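You operate a simulated robot arm through the tools that you are given. There is no shell and no other tool.

You run a simulated robot arm. Do the job below in one go: nothing can be reset, and whatever is moved stays where it is left.

## Task
Measure the disc in the gauge and put it in the tray for its width.
Fine: Switch the gauge on, close the yellow slide block, press hold and open the block again; leave the gauge on and the other discs where they are.
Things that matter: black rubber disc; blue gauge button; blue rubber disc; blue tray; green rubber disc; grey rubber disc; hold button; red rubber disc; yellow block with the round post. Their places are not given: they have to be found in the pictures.

It is judged by the outcome, as a careful person would: the job done as asked, and still so three seconds after it is handed in. It fails if anything else is knocked over, pushed out of place, dropped, spilled or broken.

## Robot
A 7-joint arm with a two-finger parallel gripper, fixed in place. Base frame: the origin is at the foot of the arm, x ahead of it, y to its left, z up; the work surface is at about z = 850. Lengths are in mm, angles in degrees, forces in N, time in s.
With the tool pointing down near the work surface it reaches from about 100 to 640 mm from the base axis. Its first joint turns from -66.0 to 66.0 degrees. Payload 1.57 kg.
The tool frame sits at the grasp point between the pads (the TCP): z along the fingers, y along the line on which they close. The tips reach 30 mm beyond it. Largest opening 80 mm; finger width 17, thickness 12; the body of the gripper, 40 by 82 mm, starts 80 mm behind the TCP.
Orientation is that of the tool frame in the base frame, as a unit quaternion [x, y, z, w]. With the fingers straight down and closing along the base's y, the tool's x points along the base's -x, its y along +y and its z along -z.

## Interface
- The arm moves only by the tool arm_command. Its argument "commands" is a list of rows, each a list of 3 entries, a list of its own where there are three numbers: the gripper command, from -1 (shut) to 1 (fully open), values between in proportion, then the shift along the tool's x, y, z in mm, then the turn, a rotation vector about the tool's x, y, z in degrees. In form: [[jaw, [tx, ty, tz], [ax, ay, az]], ...]. A call has 1 to 20 rows; each row shifts and turns the commanded pose from where the row before left it, along the tool's axes as they then stand. Rows are played at 5 a second. More than 50 mm and 8.6 degrees between two rows, or a gripper value outside its range, and nothing of the call is played. A pose out of reach is approached as far as the arm can. The call stops where the force on the tool passes 40 N (or 10 N more than at its start, if that is more) or the arm is blocked; 0.2 s more then pass. Each finger travels about 72 mm/s and halts on what it meets, pressing with about 22 N; the grip force reading is that of the motor and also rises with nothing between the fingers. The clock runs only during rows and for 0.2 s after the last one: add rows that do not move to give the fingers time. It gives the time, the measured TCP pose, the force on the tool (base axes), the opening and the grip force at its end, in the units of the frame above (readings bear some noise), with the torque about the TCP (base axes, N m) and any sound that the robot's microphone picked up, and new pictures: "pictures" is both (left out), scene, wrist or none.
- Cameras (640 x 400 px; columns grow to the right, rows downward): "scene" is fixed at [43.7, 437.6, 1398.2]; the picture's right is [-0.81, -0.59, 0.00], its down [-0.47, 0.64, -0.61] and it looks along [0.36, -0.49, -0.79] (base axes); focal length 214 px, centre (320, 200). "wrist" rides on the gripper at [72, -7, -122] in the tool frame; the picture's right is [0.09, 1.00, 0.00], its down [-0.84, 0.08, -0.54] and it looks along [-0.54, 0.05, 0.84] (tool axes); focal length 238 px, centre (320, 200).
- probe_pixels(camera, pixels): for up to 12 pixels [column, row] of the newest picture of that camera ("zoom" is the newest enlarged one), the place [x, y, z] in the base frame of the surface seen there, good to about 2 mm. No time passes.
- close_up(camera, box): a new picture of the part [left, top, right, bottom] of that camera's present view, enlarged. No time passes.
- close_job(): hands the job in; it is judged then, once.

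Leave the gripper open and the arm clear of the work at the hand-in unless told otherwise.

The tools are called after ">>>" as a command line: name --argument value ..., lists and objects as JSON in quotes. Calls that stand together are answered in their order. arm_command: Moves the arm, as the interface text tells. Its arguments: {"type":"object","properties":{"commands":{"type":"array","items":{"type":"array"}},"pictures":{"type":"string","enum":["both","scene","wrist","none"]}},"required":["commands"]} The other tools are called the same way: probe_pixels (camera, pixels) gives the place of the surface under pixels of a picture; close_up (camera, box) takes an enlarged picture of a part of a camera's view; close_job () hands the job in.

At the start:

```text
clock: 0.0
ee_pos: [365.4, 128.0, 1229.0]
ee_rot: [-0.001, 1.0, 0.0, 0.0]
ft_force: [0.8, -0.2, 0.1]
wrist_torque: [0.04, 0.0, 0.0]
grip_width: 80.3
finger_force: 0.0
```

scene: 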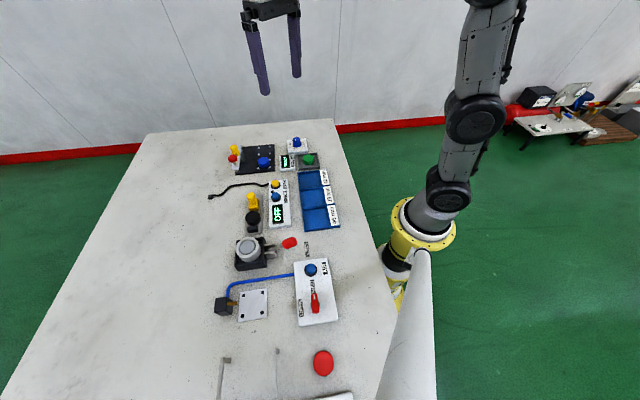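
wrist: 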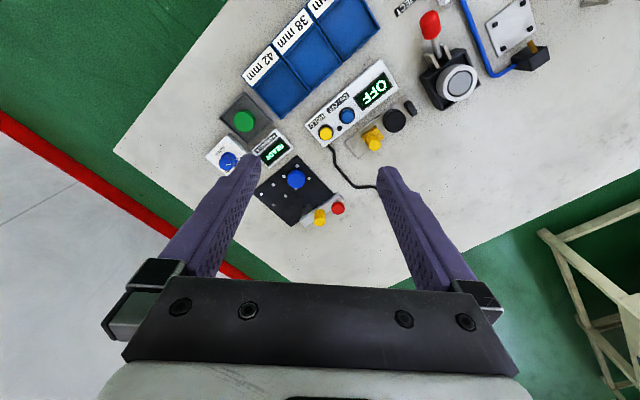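

I see a table with several devices: a panel reading "OFF" with a yellow and a blue button, a yellow block with a black disc near it, and a blue tray with three labelled compartments. I'll take close-ups of both views first.

>>> close_up --camera "scene" --box '[200, 120, 360, 240]'

>>> close_up --camera "wrist" --box '[200, 0, 480, 230]'

```text
3.33 times, centred on (280, 180) of scene
```

zoom: 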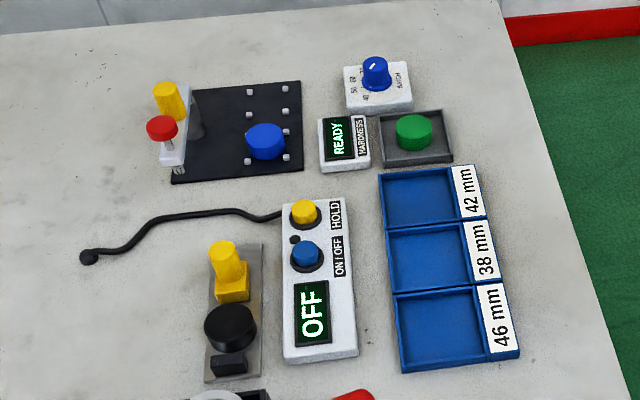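

```text
1.74 times, centred on (340, 115) of wrist
```

zoom: 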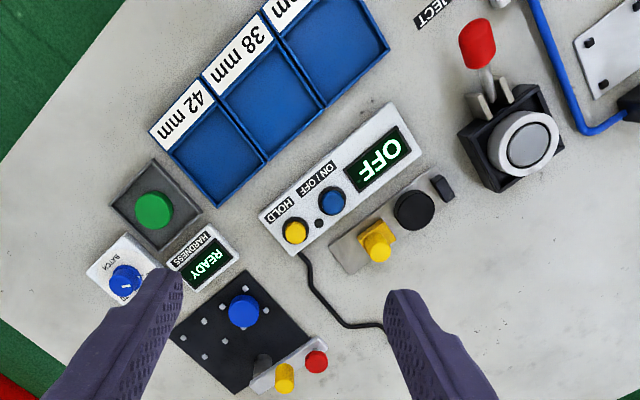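

The gauge is the white panel reading OFF, with a yellow HOLD button and a blue ON/OFF button. Its rail carries the yellow block with its post, the black disc and a fixed black jaw. I'll probe these points in the newest zoom, which is the wrist view.

>>> probe_pixels --camera "zoom" --pixels '[[380, 250], [372, 228], [413, 210], [395, 217], [430, 203], [442, 185], [295, 230], [332, 200], [340, 250], [212, 160], [262, 95], [330, 45]]'

>>> probe_pixels --camera "scene" --pixels '[[252, 196], [254, 206], [252, 214], [253, 228], [276, 184], [276, 196], [312, 180], [314, 198], [318, 218], [263, 161], [308, 158], [290, 243]]'

```text
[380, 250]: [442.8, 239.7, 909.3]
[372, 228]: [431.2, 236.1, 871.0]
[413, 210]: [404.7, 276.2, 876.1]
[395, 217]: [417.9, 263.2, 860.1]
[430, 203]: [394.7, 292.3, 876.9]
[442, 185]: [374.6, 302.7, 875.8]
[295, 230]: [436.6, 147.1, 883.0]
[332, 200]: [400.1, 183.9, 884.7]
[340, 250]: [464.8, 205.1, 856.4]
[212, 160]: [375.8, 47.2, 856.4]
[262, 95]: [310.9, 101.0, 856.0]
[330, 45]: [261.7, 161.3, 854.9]
```

```text
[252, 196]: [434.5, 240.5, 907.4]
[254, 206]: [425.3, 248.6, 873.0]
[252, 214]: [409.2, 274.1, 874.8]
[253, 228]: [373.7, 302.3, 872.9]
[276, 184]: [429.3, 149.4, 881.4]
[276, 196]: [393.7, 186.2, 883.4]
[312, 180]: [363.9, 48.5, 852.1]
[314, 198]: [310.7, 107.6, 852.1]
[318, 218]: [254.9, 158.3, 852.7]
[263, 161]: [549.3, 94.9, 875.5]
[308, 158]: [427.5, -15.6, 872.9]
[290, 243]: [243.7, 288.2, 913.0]
```

The rail runs at about 45° in the base frame, from the yellow block near (438,240) to the fixed jaw near (374,302). The disc is at about (406,275) with its top near z=876. Next I'll move to a closer viewpoint above the rail and turn the tool 45° so its y lies across the rail.

>>> arm_command --commands '[[1, [4.2, 28.7, 24.8], [0, 0, 0]], [1, [4.2, 28.7, 24.8], [0, 0, 0]], [1, [4.2, 28.7, 24.8], [0, 0, 0]], [1, [4.2, 28.7, 24.8], [0, 0, 0]], [1, [4.2, 28.7, 24.8], [0, 0, 0]], [1, [4.2, 28.7, 24.8], [0, 0, 0]], [1, [0, 0, 0], [0, 0, 7.5]], [1, [0, 0, 0], [0, 0, 7.5]], [1, [0, 0, 0], [0, 0, 7.5]], [1, [0, 0, 0], [0, 0, 7.5]], [1, [0, 0, 0], [0, 0, 7.5]], [1, [0, 0, 0], [0, 0, 7.5]], [1, [0, 0, 0], [0, 0, 0]]]'

```text
clock: 2.8
ee_pos: [340.9, 300.9, 1079.9]
ee_rot: [0.383, 0.924, 0.0, 0.0]
ft_force: [-0.8, 0.8, 0.1]
wrist_torque: [0.01, -0.01, 0.01]
grip_width: 80.3
finger_force: 0.0
```

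scene: 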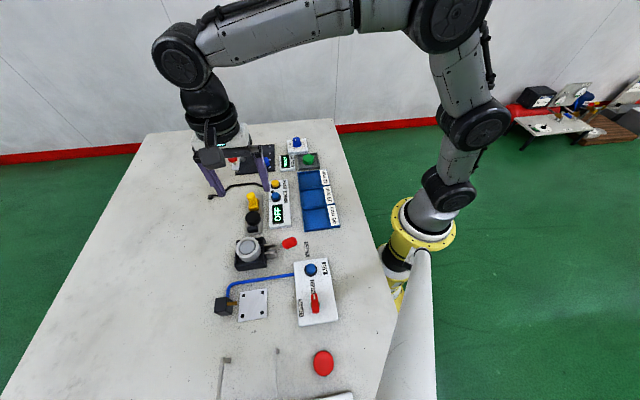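
wrist: 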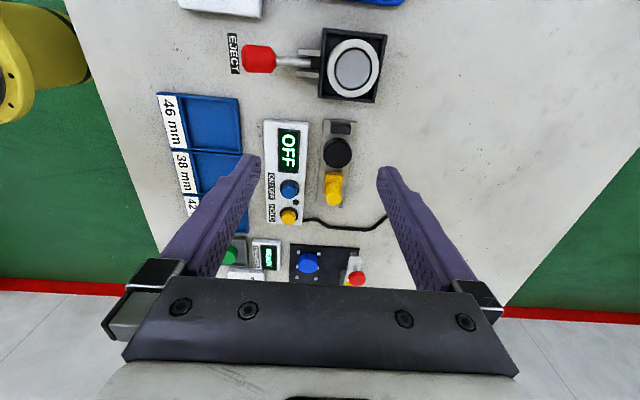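

The view is now aligned with the gauge. I'll enlarge it and look at it in detail.

>>> close_up --camera "wrist" --box '[250, 105, 400, 235]'

>>> close_up --camera "scene" --box '[235, 170, 305, 240]'

```text
3.08 times, centred on (325, 170) of wrist
```

zoom: 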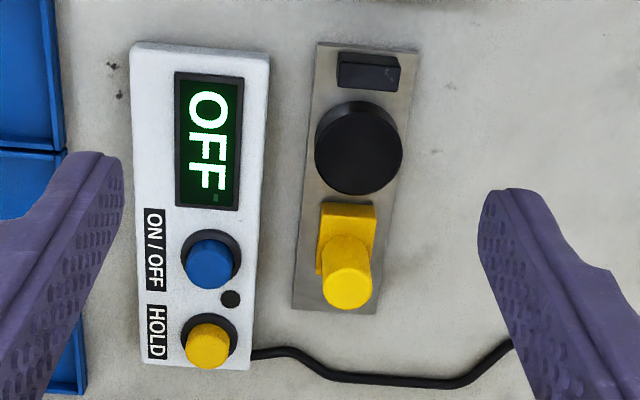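

```text
5.71 times, centred on (270, 205) of scene
```

zoom: 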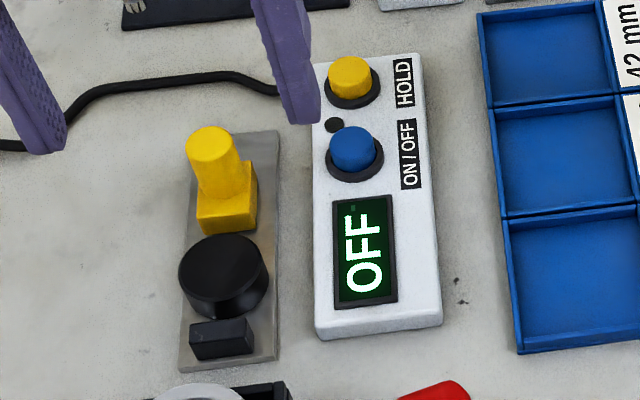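

I'll probe fine points in the newest zoom (scene): the button tops, post top, disc, rail corners and panel edge.

>>> probe_pixels --camera "zoom" --pixels '[[350, 66], [352, 138], [209, 143], [223, 258], [184, 262], [262, 262], [222, 328], [276, 135], [181, 368], [275, 356], [325, 250], [322, 320]]'

>>> close_up --camera "wrist" --box '[250, 105, 400, 235]'

```text
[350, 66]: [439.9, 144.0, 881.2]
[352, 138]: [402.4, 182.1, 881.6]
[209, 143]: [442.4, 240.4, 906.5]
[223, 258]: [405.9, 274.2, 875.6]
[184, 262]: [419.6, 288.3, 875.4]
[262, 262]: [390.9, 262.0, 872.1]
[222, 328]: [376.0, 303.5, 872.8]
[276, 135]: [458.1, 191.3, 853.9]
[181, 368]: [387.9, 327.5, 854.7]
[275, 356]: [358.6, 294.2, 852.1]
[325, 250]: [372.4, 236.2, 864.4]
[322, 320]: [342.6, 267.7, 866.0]
```

```text
3.08 times, centred on (325, 170) of wrist
```

zoom: 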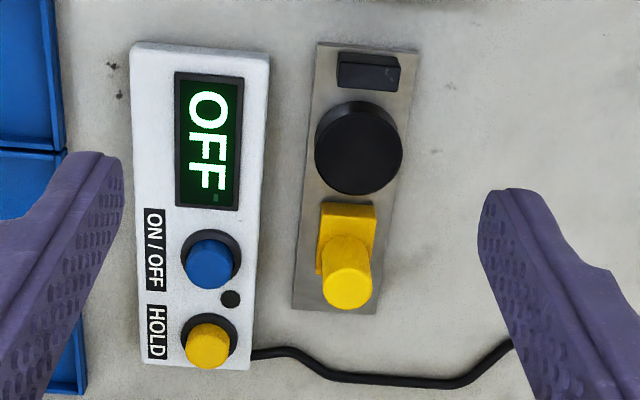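

On/off is at about (402,182,882), hold at (440,144,881), the post at (442,240,907), and the disc at (406,274) with its top at 876. I'll shut the gripper and move above the on/off button, with the tips about 48 mm clear of it.

>>> arm_command --commands '[[-1, [-25.5, -8.1, 24], [0, 0, 0]], [-1, [-25.5, -8.1, 24], [0, 0, 0]], [-1, [-25.5, -8.1, 24], [0, 0, 0]], [-1, [-25.5, -8.1, 24], [0, 0, 0]], [-1, [-25.5, -8.1, 24], [0, 0, 0]], [-1, [0, 0, 0], [0, 0, 0]], [-1, [0, 0, 0], [0, 0, 0]]]'

```text
clock: 4.4
ee_pos: [402.5, 182.2, 960.2]
ee_rot: [0.382, 0.924, 0.0, 0.0]
ft_force: [-0.1, -0.4, 0.1]
wrist_torque: [0.01, -0.01, -0.02]
grip_width: 0.1
finger_force: 21.5
```

scene: 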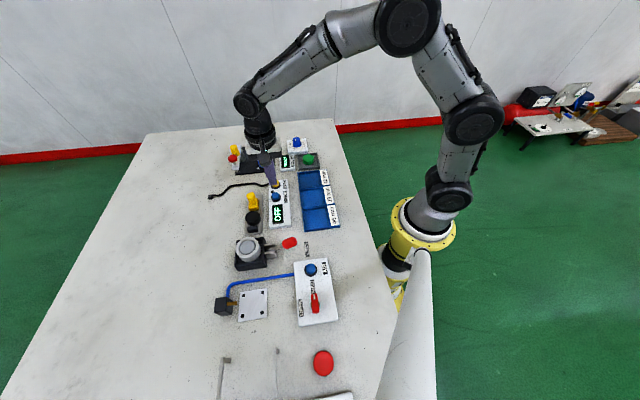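
wrist: 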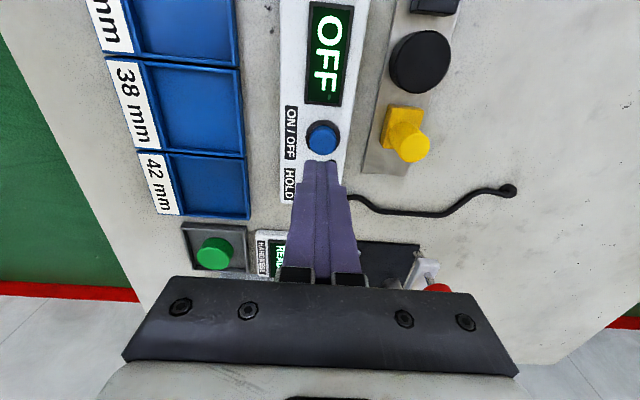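

The tips hang just short of the blue button in the wrist view. I'll probe the button top around (322,132) to refine its position.

>>> close_up --camera "wrist" --box '[270, 90, 370, 190]'

>>> probe_pixels --camera "wrist" --pixels '[[322, 126], [322, 132], [322, 138], [322, 144], [322, 150], [312, 140], [332, 140]]'

```text
4.00 times, centred on (320, 140) of wrist
```

zoom: 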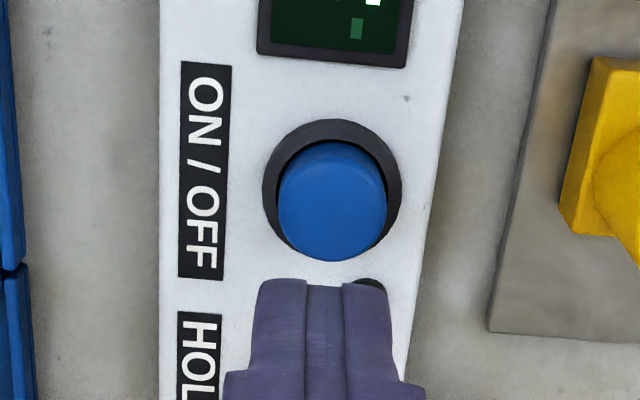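

```text
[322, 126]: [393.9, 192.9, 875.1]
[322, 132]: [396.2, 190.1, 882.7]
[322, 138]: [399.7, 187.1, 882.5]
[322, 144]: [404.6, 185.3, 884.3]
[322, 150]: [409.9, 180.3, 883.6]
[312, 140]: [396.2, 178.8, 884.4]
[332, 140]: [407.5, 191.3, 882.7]
```

The button top centre is at about (403,184.5,883). I'll nudge slightly, descend close to it, then press in small steps.

>>> arm_command --commands '[[-1, [1, 1.5, 20], [0, 0, 0]], [-1, [0, 0, 20], [0, 0, 0]], [-1, [0, 0, 4], [0, 0, 0]], [-1, [0, 0, 1.5], [0, 0, 0]], [-1, [0, 0, 1.5], [0, 0, 0]], [-1, [0, 0, 1], [0, 0, 0]]]' --pictures "both"

```text
clock: 5.8
ee_pos: [403.7, 183.9, 913.5]
ee_rot: [0.382, 0.924, 0.0, -0.001]
ft_force: [0.4, -0.7, 1.9]
wrist_torque: [0.01, 0.01, -0.04]
grip_width: 0.0
finger_force: 21.6
```

scene: 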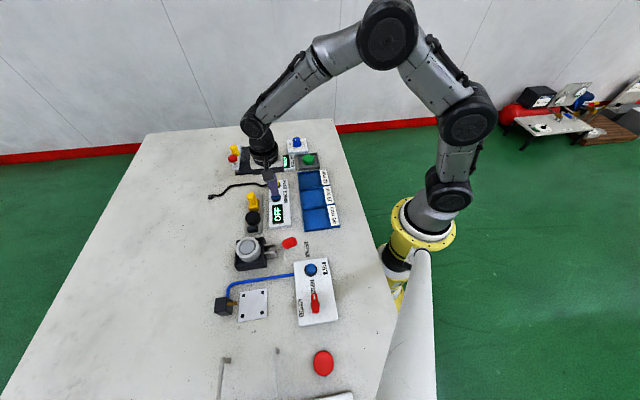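
wrist: 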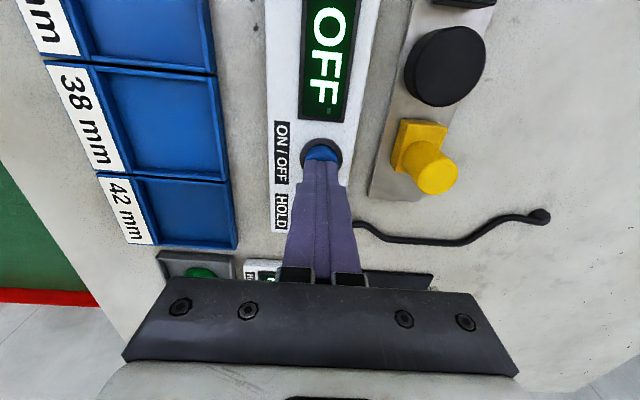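

Contact has just begun at 1.9 N, with the commanded TCP at about 912. I'll press further in 1 mm steps and watch force and sound.

>>> arm_command --commands '[[-1, [0, 0, 1], [0, 0, 0]], [-1, [0, 0, 1], [0, 0, 0]], [-1, [0, 0, 1], [0, 0, 0]]]' --pictures "both"

```text
clock: 6.6
ee_pos: [403.5, 183.9, 910.0]
ee_rot: [0.382, 0.924, 0.0, 0.0]
ft_force: [-0.3, -0.1, 2.1]
wrist_torque: [-0.04, 0.03, 0.01]
grip_width: 0.1
finger_force: 20.9
heard: click
```

scene: 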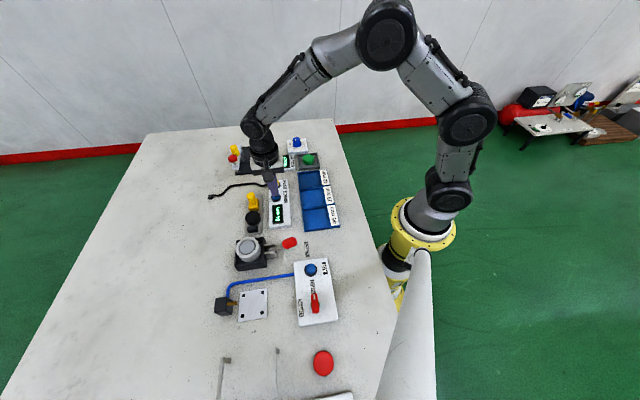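
wrist: 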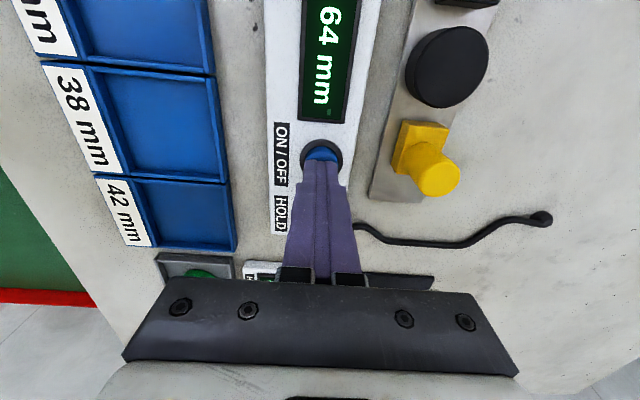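

A click was heard and the display now shows "64 mm", so the gauge is on. I'll lift straight up, open the jaw partly and move over the yellow post.

>>> arm_command --commands '[[-1, [0, 0, -10], [0, 0, 0]], [-1, [0, 0, -30], [0, 0, 0]], [-1, [0, 0, -20], [0, 0, 0]], [0.3, [6.2, 33.7, 0], [0, 0, 0]], [0.3, [6.2, 33.7, 0], [0, 0, 0]], [0.3, [0, 0, 0], [0, 0, 0]], [0.3, [0, 0, 0], [0, 0, 0]]]' --pictures "both"

>>> close_up --camera "wrist" --box '[200, 0, 400, 200]'

```text
clock: 8.2
ee_pos: [444.6, 241.8, 966.1]
ee_rot: [0.382, 0.924, 0.0, 0.0]
ft_force: [-0.1, -0.1, 0.2]
wrist_torque: [0.0, -0.03, -0.02]
grip_width: 52.0
finger_force: 0.2
```

scene: 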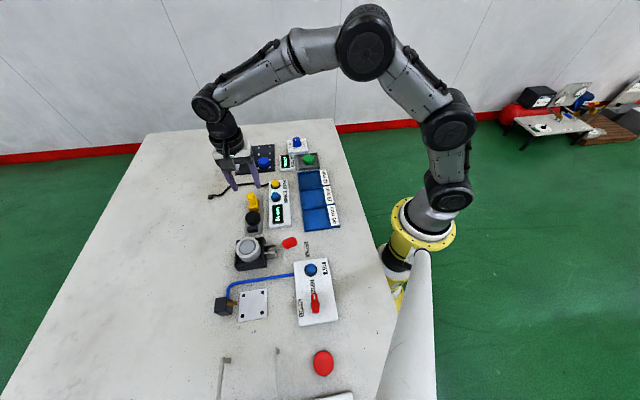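
wrist: 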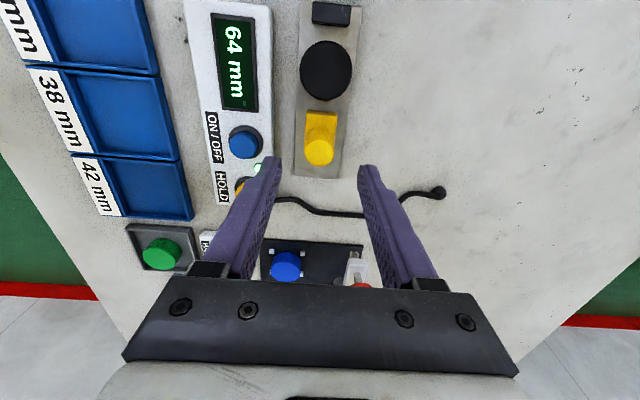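

```text
2.00 times, centred on (300, 100) of wrist
```

zoom: 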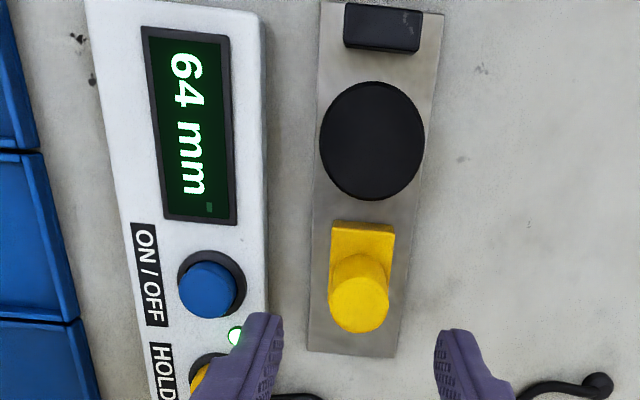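

The green LED is lit and the display reads 64 mm. I'll probe the post top (zoom 360,305), the block's front edge, the disc edges and the jaw face.

>>> probe_pixels --camera "zoom" --pixels '[[360, 305], [335, 305], [384, 305], [362, 232], [360, 195], [375, 142], [326, 142], [420, 142], [373, 88], [382, 44], [382, 15], [245, 130]]'

```text
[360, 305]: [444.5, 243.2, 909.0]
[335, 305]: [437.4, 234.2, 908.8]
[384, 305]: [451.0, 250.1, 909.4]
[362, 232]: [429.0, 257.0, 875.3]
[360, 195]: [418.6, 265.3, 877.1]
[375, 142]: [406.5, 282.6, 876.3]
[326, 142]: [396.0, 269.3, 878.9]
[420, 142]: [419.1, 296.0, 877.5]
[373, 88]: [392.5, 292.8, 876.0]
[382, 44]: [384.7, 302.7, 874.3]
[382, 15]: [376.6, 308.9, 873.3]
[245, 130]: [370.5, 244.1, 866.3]
```

The post centre is at (444.4,242.3), right under the TCP. I'll descend to TCP z≈911, which puts the tips at 881, above the block body and disc top, and close on the post.

>>> arm_command --commands '[[0.3, [0, 0, 20], [0, 0, 0]], [0.3, [0, 0, 20], [0, 0, 0]], [0.3, [0, 0, 15], [0, 0, 0]], [0.3, [0, 0, 0], [0, 0, 0]], [-0.2, [0, 0, 0], [0, 0, 0]], [-0.6, [0, 0, 0], [0, 0, 0]], [-1, [0, 0, 0], [0, 0, 0]], [-1, [0, 0, 0], [0, 0, 0]]]' --pictures "both"

>>> close_up --camera "wrist" --box '[200, 0, 400, 200]'

```text
clock: 10.0
ee_pos: [443.1, 242.1, 913.5]
ee_rot: [0.382, 0.924, 0.004, 0.002]
ft_force: [19.1, 19.6, -7.5]
wrist_torque: [-0.15, 0.66, 0.03]
grip_width: 23.4
finger_force: 36.1
```

scene: 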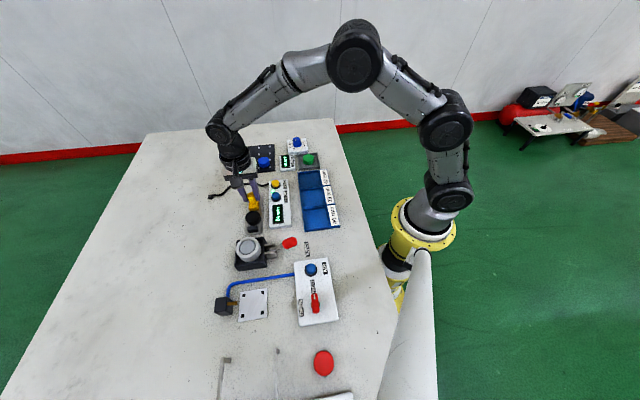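
wrist: 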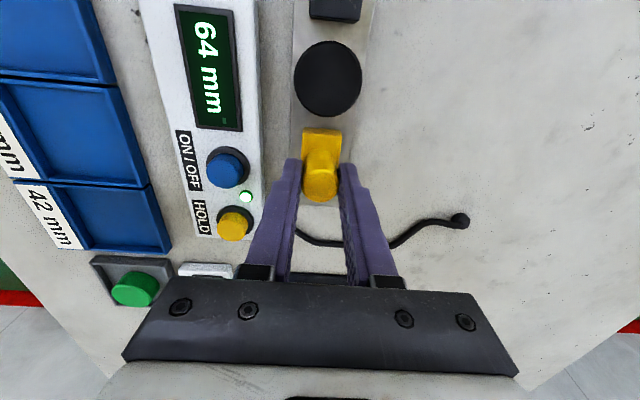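

```text
2.00 times, centred on (300, 100) of wrist
```

zoom: 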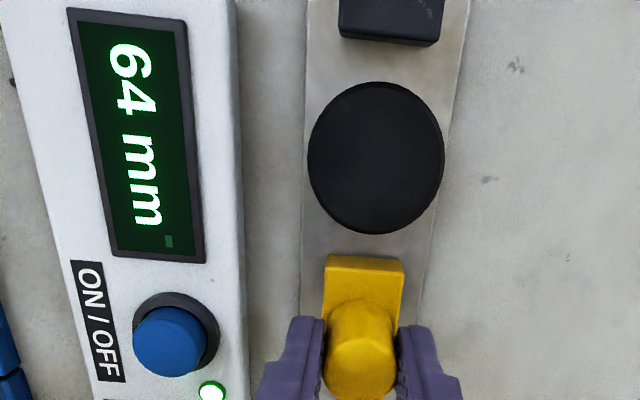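

The fingers are on the post (opening 23.4 mm). There's a side force of about 27 N along +v, because my commanded pose sits a few mm off toward −v. I'll shift the tool along its +y to relieve it.

>>> arm_command --commands '[[-1, [0, 1.5, 0], [0, 0, 0]], [-1, [0, 1, 0], [0, 0, 0]], [-1, [0, 0, 0], [0, 0, 0]]]' --pictures "none"

```text
clock: 10.8
ee_pos: [443.2, 242.8, 914.0]
ee_rot: [0.382, 0.924, 0.002, 0.0]
ft_force: [8.3, 21.3, -4.2]
wrist_torque: [-0.62, -0.43, 0.2]
grip_width: 23.6
finger_force: 35.4
```

>>> arm_command --commands '[[-1, [0, 1, 0], [0, 0, 0]], [-1, [0, 1, 0], [0, 0, 0]], [-1, [0, 0, 0], [0, 0, 0]], [-1, [0, 0, 0], [0, 0, 0]]]' --pictures "none"

```text
clock: 11.8
ee_pos: [443.4, 242.4, 914.9]
ee_rot: [0.383, 0.924, -0.002, -0.002]
ft_force: [-11.0, 0.8, 8.1]
wrist_torque: [0.63, 0.1, -0.13]
grip_width: 23.3
finger_force: 35.2
```

The side force is now small. I'll slide the block toward the disc along tool +x in small steps.

>>> arm_command --commands '[[-1, [2, 0, 0], [0, 0, 0]], [-1, [2, 0, 0], [0, 0, 0]], [-1, [2, 0, 0], [0, 0, 0]], [-1, [2, 0, 0], [0, 0, 0]], [-1, [2, 0, 0], [0, 0, 0]], [-1, [0, 0, 0], [0, 0, 0]]]' --pictures "both"

>>> close_up --camera "wrist" --box '[200, 0, 400, 200]'

```text
clock: 13.2
ee_pos: [436.0, 248.4, 912.8]
ee_rot: [0.382, 0.924, -0.001, -0.001]
ft_force: [-12.8, -14.5, 4.9]
wrist_torque: [-0.58, -0.86, -0.01]
grip_width: 23.6
finger_force: 35.6
```

scene: 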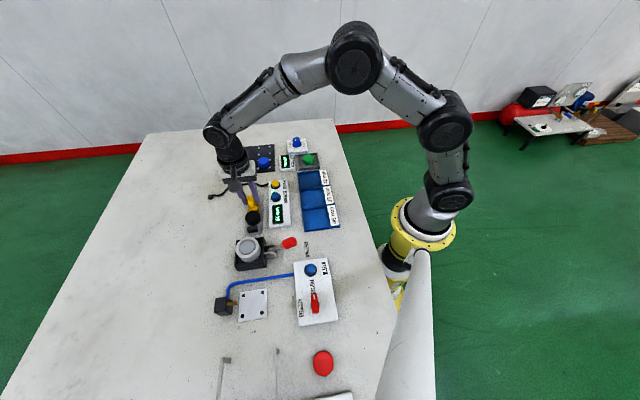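
wrist: 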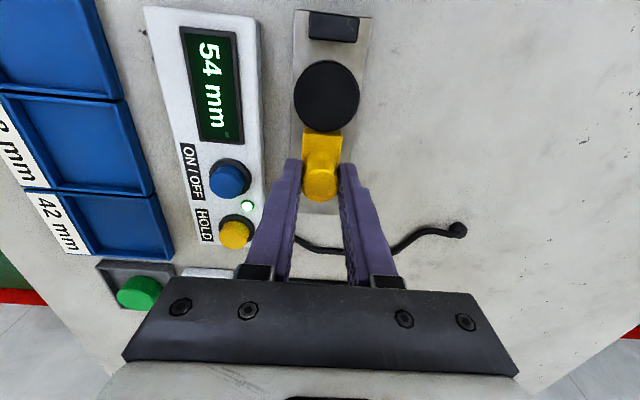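

```text
2.00 times, centred on (300, 100) of wrist
```

zoom: 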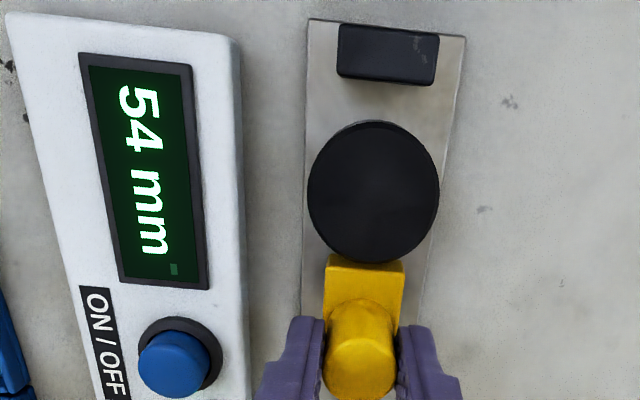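

The display reads 54 mm, and the block is now touching or nearly touching the disc. There are still a few mm between disc and jaw. I'll ease −1 mm in tool y to reduce the side load and keep sliding.

>>> arm_command --commands '[[-1, [1.5, -1, 0], [0, 0, 0]], [-1, [1.5, 0, 0], [0, 0, 0]], [-1, [1.5, 0, 0], [0, 0, 0]], [-1, [1.5, 0, 0], [0, 0, 0]], [-1, [0, 0, 0], [0, 0, 0]]]' --pictures "wrist"

>>> close_up --camera "wrist" --box '[200, 0, 400, 200]'

```text
clock: 14.4
ee_pos: [433.1, 253.9, 913.2]
ee_rot: [0.383, 0.924, -0.001, -0.001]
ft_force: [-8.3, -8.8, 1.2]
wrist_torque: [0.59, 0.63, 0.02]
grip_width: 23.3
finger_force: 35.4
```

wrist: 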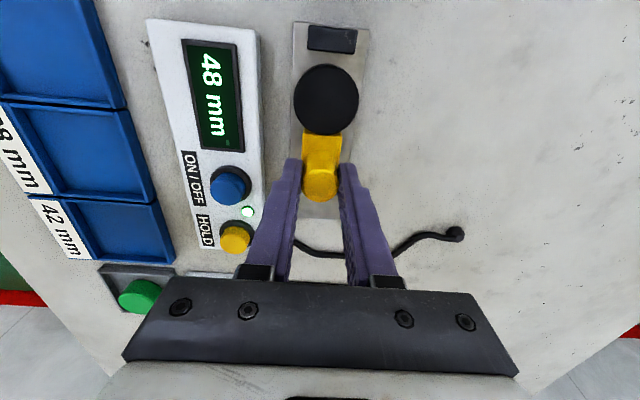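

```text
2.00 times, centred on (300, 100) of wrist
```

zoom: 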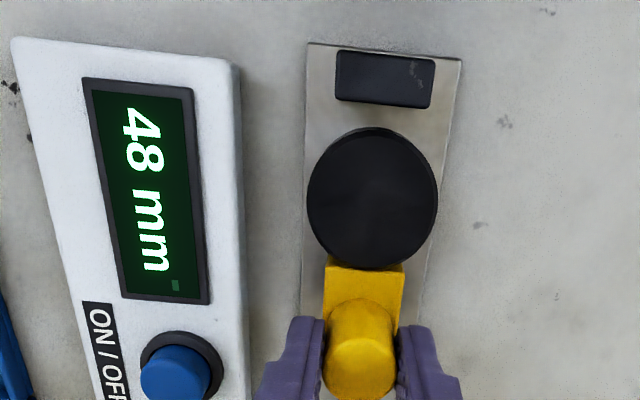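

The display reads 48 mm and a small gap remains before the jaw. I'll continue in 1 mm steps.

>>> arm_command --commands '[[-1, [1, 0, 0], [0, 0, 0]], [-1, [1, 0, 0], [0, 0, 0]], [-1, [1, 0, 0], [0, 0, 0]], [-1, [0, 0, 0], [0, 0, 0]]]' --pictures "wrist"

>>> close_up --camera "wrist" --box '[200, 0, 400, 200]'

```text
clock: 15.4
ee_pos: [429.9, 254.8, 914.2]
ee_rot: [0.383, 0.924, -0.003, -0.001]
ft_force: [-10.3, -10.4, -3.4]
wrist_torque: [0.22, -0.08, -0.19]
grip_width: 23.4
finger_force: 35.3
```

wrist: 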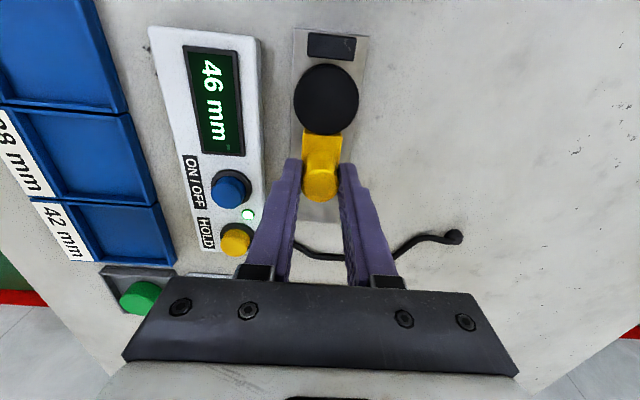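

```text
2.00 times, centred on (300, 100) of wrist
```

zoom: 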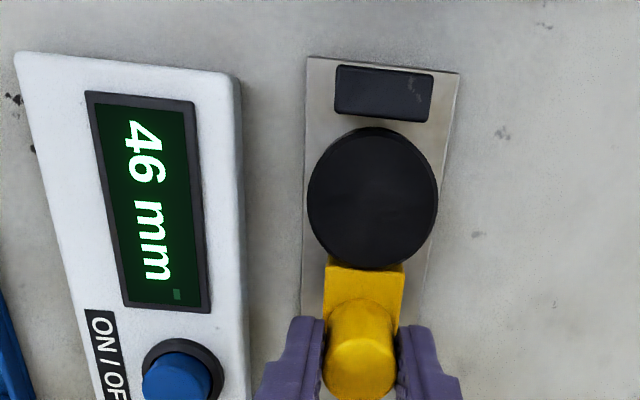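

The display reads 46 mm, but there's no force along the slide yet and a sliver of gap still shows between disc and jaw. I'll continue carefully.

>>> arm_command --commands '[[-1, [1, 0, 0], [0, 0, 0]], [-1, [1, 0, 0], [0, 0, 0]], [-1, [0, 0, 0], [0, 0, 0]]]' --pictures "wrist"

>>> close_up --camera "wrist" --box '[200, 0, 400, 200]'

```text
clock: 16.2
ee_pos: [429.6, 257.1, 913.2]
ee_rot: [0.382, 0.924, -0.001, 0.0]
ft_force: [-8.9, -11.0, -2.6]
wrist_torque: [-0.24, -0.1, 0.0]
grip_width: 23.5
finger_force: 36.0
```

wrist: 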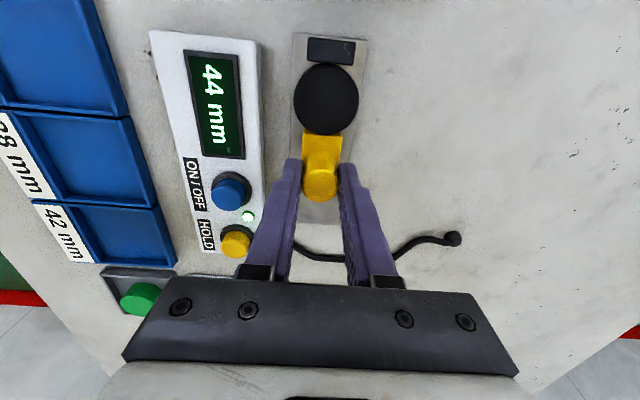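

```text
2.00 times, centred on (300, 100) of wrist
```

zoom: 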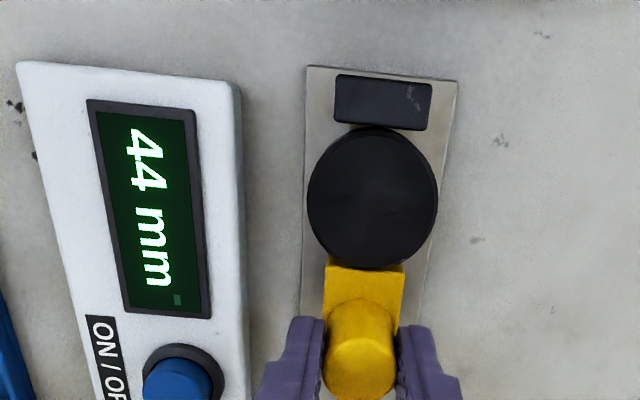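

The display reads 44 mm with still no slide force. I'll go on in 1 mm steps.

>>> arm_command --commands '[[-1, [1, 0, 0], [0, 0, 0]], [-1, [1, 0, 0], [0, 0, 0]], [-1, [0, 0, 0], [0, 0, 0]]]' --pictures "wrist"

>>> close_up --camera "wrist" --box '[200, 0, 400, 200]'

```text
clock: 17.0
ee_pos: [427.1, 258.1, 913.5]
ee_rot: [0.382, 0.924, 0.0, 0.0]
ft_force: [-8.2, -15.6, -3.3]
wrist_torque: [0.39, 0.13, 0.04]
grip_width: 23.4
finger_force: 35.5
```

wrist: 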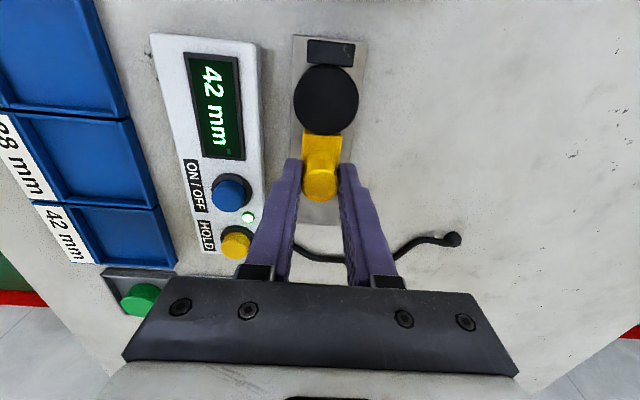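

```text
2.00 times, centred on (300, 100) of wrist
```

zoom: 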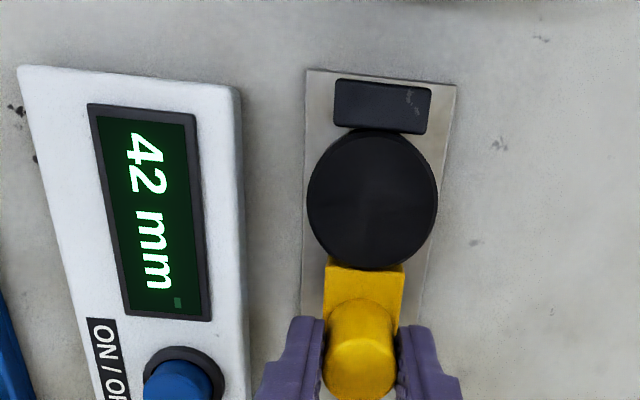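

The display reads 42 mm and a resistance of about −5 N along the slide has begun. I'll press 1 mm further to confirm it's a firm stop.

>>> arm_command --commands '[[-1, [1, 0, 0], [0, 0, 0]], [-1, [0, 0, 0], [0, 0, 0]], [-1, [0, 0, 0], [0, 0, 0]]]' --pictures "wrist"

>>> close_up --camera "wrist" --box '[200, 0, 400, 200]'

```text
clock: 17.8
ee_pos: [426.1, 258.9, 913.9]
ee_rot: [0.383, 0.924, -0.001, -0.001]
ft_force: [-3.7, -22.7, -5.6]
wrist_torque: [0.25, 0.11, -0.06]
grip_width: 23.3
finger_force: 35.7
```

wrist: 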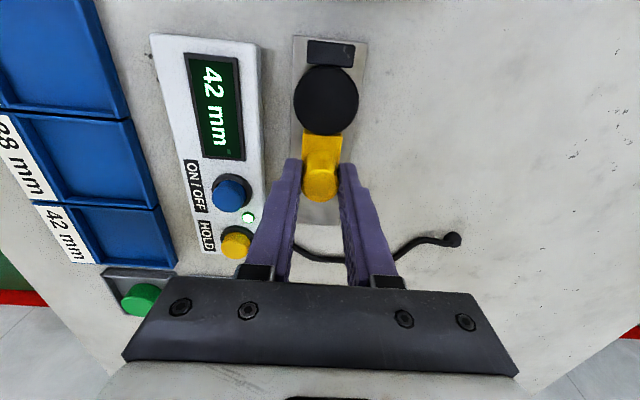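

```text
2.00 times, centred on (300, 100) of wrist
```

zoom: 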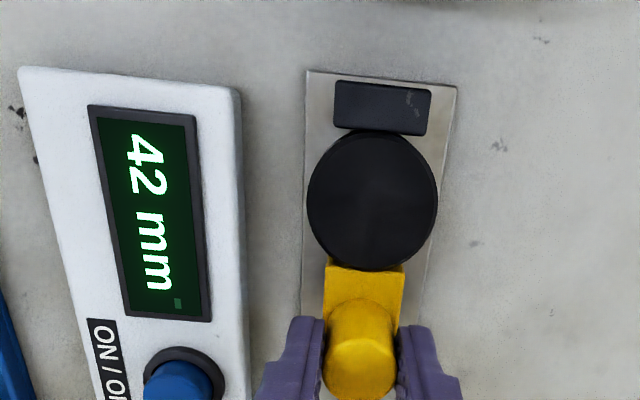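

It's a firm stop: slide force is about −13 N and the reading holds at 42 mm, so the disc is 42 mm. I'll relax the loads slightly, open the fingers, rise clear and check that the block stays put.

>>> arm_command --commands '[[-1, [-0.7, -1, 0], [0, 0, 0]], [-1, [0, 0, 0], [0, 0, 0]], [-0.2, [0, 0, 0], [0, 0, 0]], [0.1, [0, 0, 0], [0, 0, 0]], [0.1, [0, 0, 0], [0, 0, 0]], [0.1, [0, 0, -15], [0, 0, 0]], [0.1, [0, 0, -30], [0, 0, 0]], [0.1, [0, 0, -10], [0, 0, 0]]]' --pictures "both"

>>> close_up --camera "wrist" --box '[180, 0, 380, 200]'

```text
clock: 19.6
ee_pos: [427.6, 258.0, 968.1]
ee_rot: [0.383, 0.924, 0.0, 0.0]
ft_force: [-0.1, -0.4, -0.8]
wrist_torque: [0.02, -0.01, -0.01]
grip_width: 44.0
finger_force: 0.1
```

scene: 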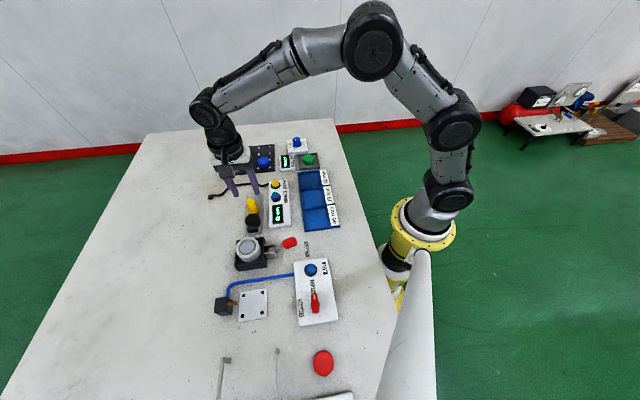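
wrist: 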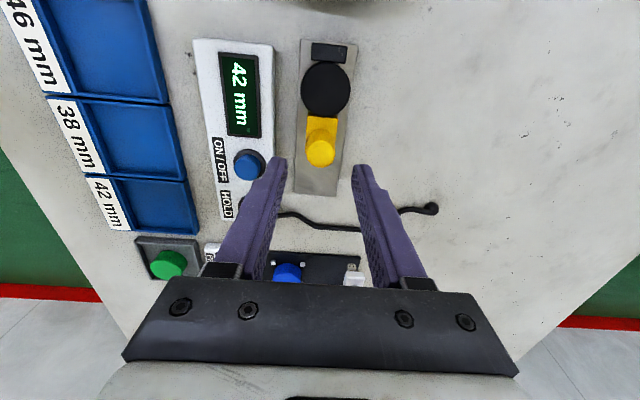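

```text
2.00 times, centred on (280, 100) of wrist
```

zoom: 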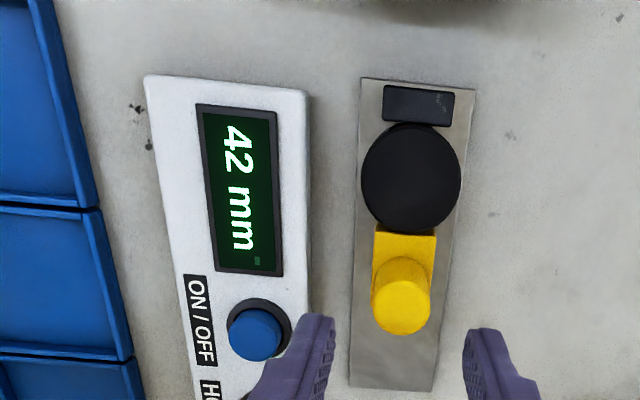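

The block stays closed at 42 mm. I'll shut the gripper and move above the HOLD button.

>>> arm_command --commands '[[-1, [-29.9, -23.5, 0], [0, 0, 0]], [-1, [-29.9, -23.5, 0], [0, 0, 0]], [-1, [-29.9, -23.4, 0], [0, 0, 0]], [-1, [0, 0, 0], [0, 0, 0]], [-1, [0, 0, 0], [0, 0, 0]]]' --pictures "wrist"

>>> close_up --camera "wrist" --box '[270, 90, 370, 190]'

```text
clock: 20.8
ee_pos: [441.8, 146.5, 970.4]
ee_rot: [0.383, 0.924, 0.0, 0.0]
ft_force: [0.4, 0.2, 0.2]
wrist_torque: [0.01, 0.01, -0.02]
grip_width: 0.0
finger_force: 21.4
```

wrist: 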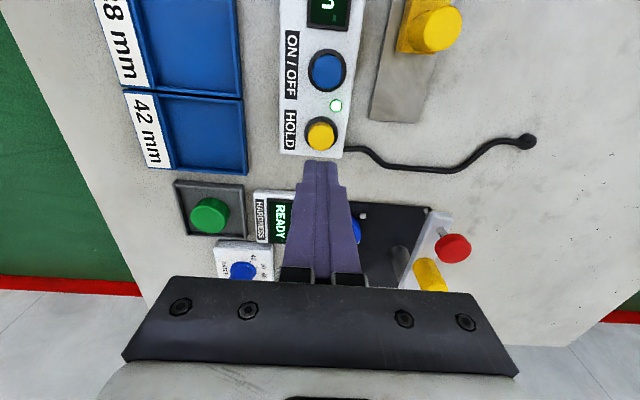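

```text
4.00 times, centred on (320, 140) of wrist
```

zoom: 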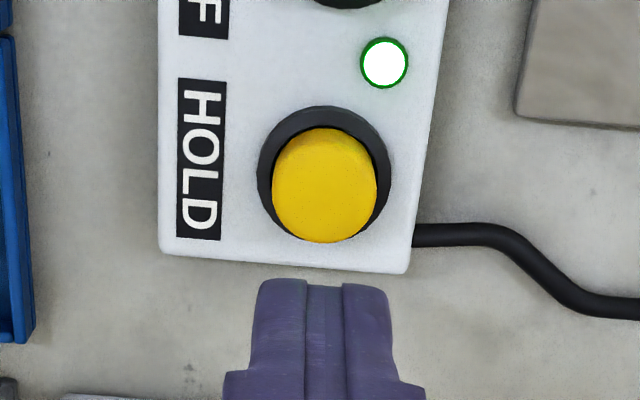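

>>> probe_pixels --camera "zoom" --pixels '[[324, 190], [280, 190], [370, 190], [324, 150], [324, 232]]'

```text
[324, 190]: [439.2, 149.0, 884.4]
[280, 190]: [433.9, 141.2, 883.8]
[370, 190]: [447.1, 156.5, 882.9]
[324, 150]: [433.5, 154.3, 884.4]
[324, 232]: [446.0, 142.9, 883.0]
```

The hold button's centre is at about (440,149,884). I'll nudge +2/+1.5 mm and descend to press it the same way.

>>> arm_command --commands '[[-1, [2, 1.5, 20], [0, 0, 0]], [-1, [0, 0, 20], [0, 0, 0]], [-1, [0, 0, 13], [0, 0, 0]], [-1, [0, 0, 2], [0, 0, 0]], [-1, [0, 0, 1.5], [0, 0, 0]], [-1, [0, 0, 1], [0, 0, 0]]]' --pictures "wrist"

```text
clock: 22.2
ee_pos: [439.8, 146.5, 912.3]
ee_rot: [0.383, 0.924, 0.0, 0.0]
ft_force: [0.0, 0.1, -0.1]
wrist_torque: [0.01, 0.01, 0.0]
grip_width: 0.0
finger_force: 21.6
```

wrist: 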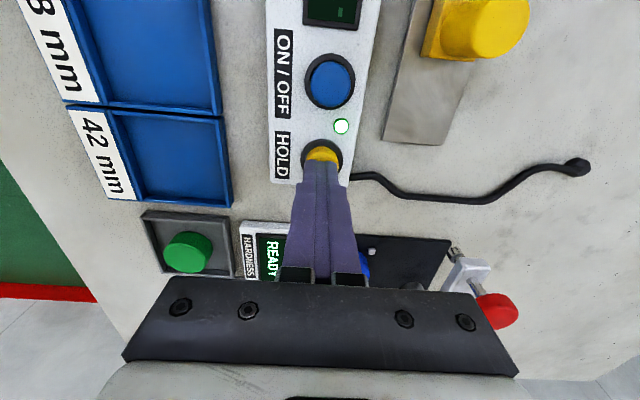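

There's no contact yet at TCP z≈912. I'll press on in 1 mm steps and listen for the click.

>>> arm_command --commands '[[-1, [0, 0, 1], [0, 0, 0]], [-1, [0, 0, 1], [0, 0, 0]]]' --pictures "wrist"

```text
clock: 22.8
ee_pos: [439.8, 148.5, 910.3]
ee_rot: [0.382, 0.924, 0.0, 0.0]
ft_force: [-0.5, -0.9, 1.8]
wrist_torque: [-0.07, 0.0, 0.01]
grip_width: 0.0
finger_force: 21.0
```

wrist: 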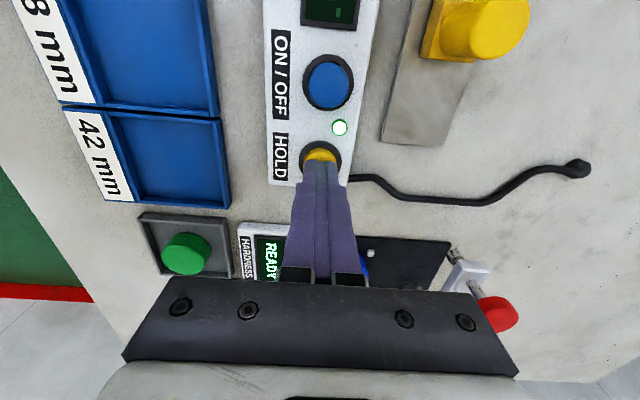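

Contact is light at 1.8 N with no click yet. I'll continue with single 1 mm steps.

>>> arm_command --commands '[[-1, [0, 0, 1], [0, 0, 0]], [-1, [0, 0, 0.7], [0, 0, 0]]]' --pictures "wrist"

```text
clock: 23.4
ee_pos: [441.3, 147.4, 908.3]
ee_rot: [0.382, 0.924, -0.001, 0.0]
ft_force: [-0.6, 1.0, 2.8]
wrist_torque: [-0.01, -0.03, -0.04]
grip_width: 0.2
finger_force: 21.0
heard: click
```

wrist: 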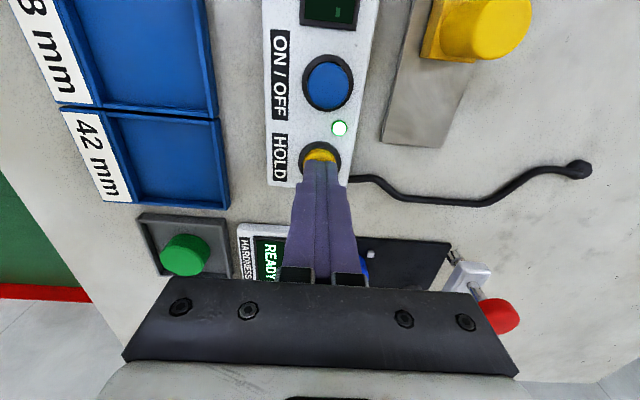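

I heard the click. I'll lift straight up, then return over the block's post and check the display.

>>> arm_command --commands '[[-1, [0, 0, -10], [0, 0, 0]], [-1, [0, 0, -30], [0, 0, 0]], [-1, [0, 0, -20], [0, 0, 0]], [-1, [0, 0, 0], [0, 0, 0]]]' --pictures "both"

>>> close_up --camera "scene" --box '[235, 170, 305, 240]'

```text
clock: 24.4
ee_pos: [440.1, 148.5, 967.3]
ee_rot: [0.383, 0.924, 0.0, 0.0]
ft_force: [-0.5, -0.2, 0.1]
wrist_torque: [-0.01, -0.01, 0.01]
grip_width: 0.1
finger_force: 21.0
```

scene: 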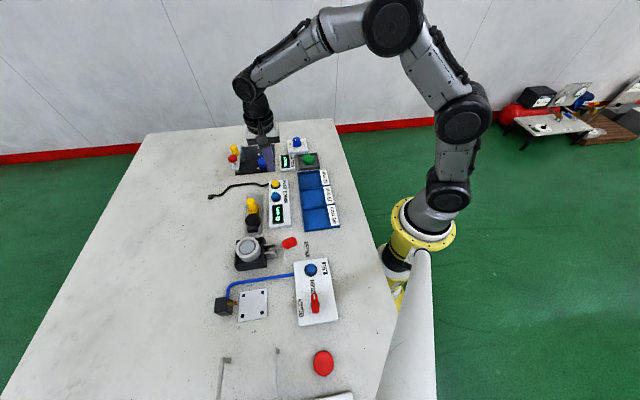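
wrist: 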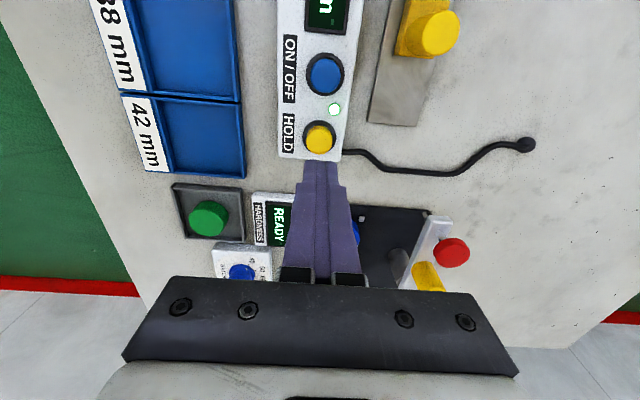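

```text
5.71 times, centred on (270, 205) of scene
```

zoom: 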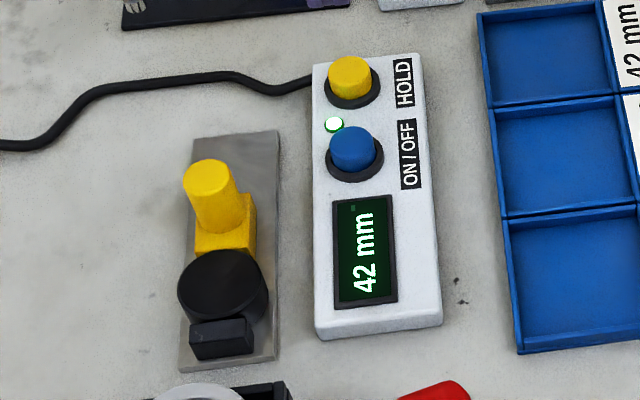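

The display shows 42 mm. I'll go back over the post, now at about (427,258), with the jaw part open.

>>> arm_command --commands '[[-0.2, [29.2, 22.9, 0], [0, 0, 0]], [0.3, [29.2, 22.9, 0], [0, 0, 0]], [0.3, [29.2, 22.8, 0], [0, 0, 0]], [0.3, [0, 0, 0], [0, 0, 0]], [0.3, [0, 0, 0], [0, 0, 0]]]' --pictures "wrist"

>>> close_up --camera "wrist" --box '[180, 0, 400, 220]'

```text
clock: 25.6
ee_pos: [426.2, 257.7, 968.8]
ee_rot: [0.382, 0.924, 0.0, -0.001]
ft_force: [0.9, -0.6, -0.3]
wrist_torque: [0.0, -0.03, -0.01]
grip_width: 52.2
finger_force: 0.1
```

wrist: 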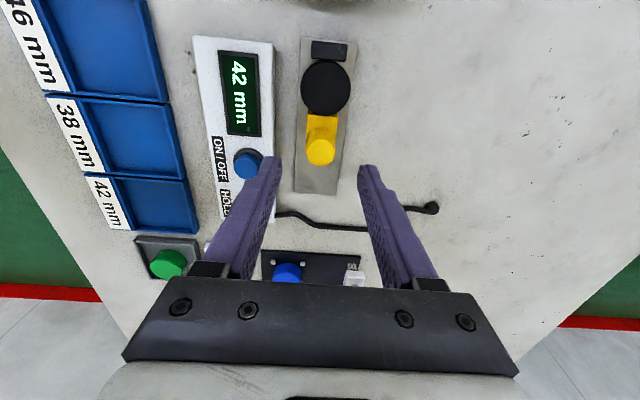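

```text
1.82 times, centred on (290, 110) of wrist
```

zoom: 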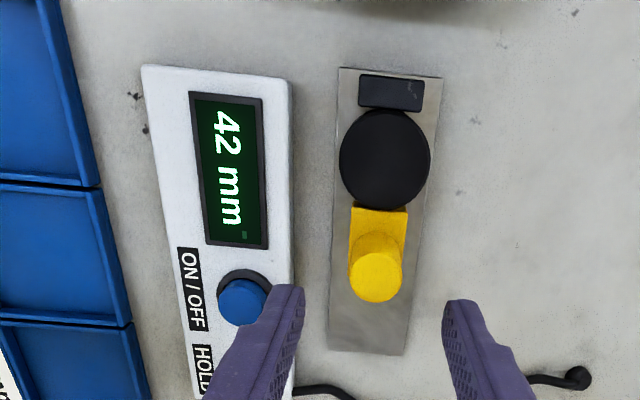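

Aligned. I'll descend around the post and grip it.

>>> arm_command --commands '[[0.3, [0, 0, 20], [0, 0, 0]], [0.3, [0, 0, 20], [0, 0, 0]], [0.3, [0, 0, 14], [0, 0, 0]], [0.0, [0, 0, 0], [0, 0, 0]], [-0.3, [0, 0, 0], [0, 0, 0]], [-1, [0, 0, 0], [0, 0, 0]], [-1, [0, 0, 0], [0, 0, 0]]]' --pictures "wrist"

```text
clock: 27.2
ee_pos: [426.8, 257.6, 912.5]
ee_rot: [0.382, 0.924, 0.002, 0.002]
ft_force: [14.8, 12.7, -5.0]
wrist_torque: [-0.21, 0.14, 0.02]
grip_width: 23.4
finger_force: 35.3
```

wrist: 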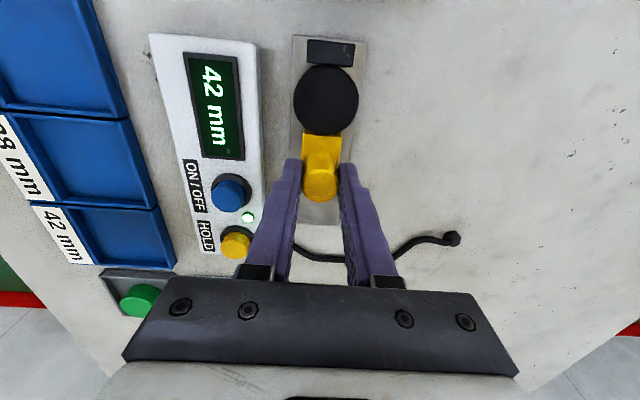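

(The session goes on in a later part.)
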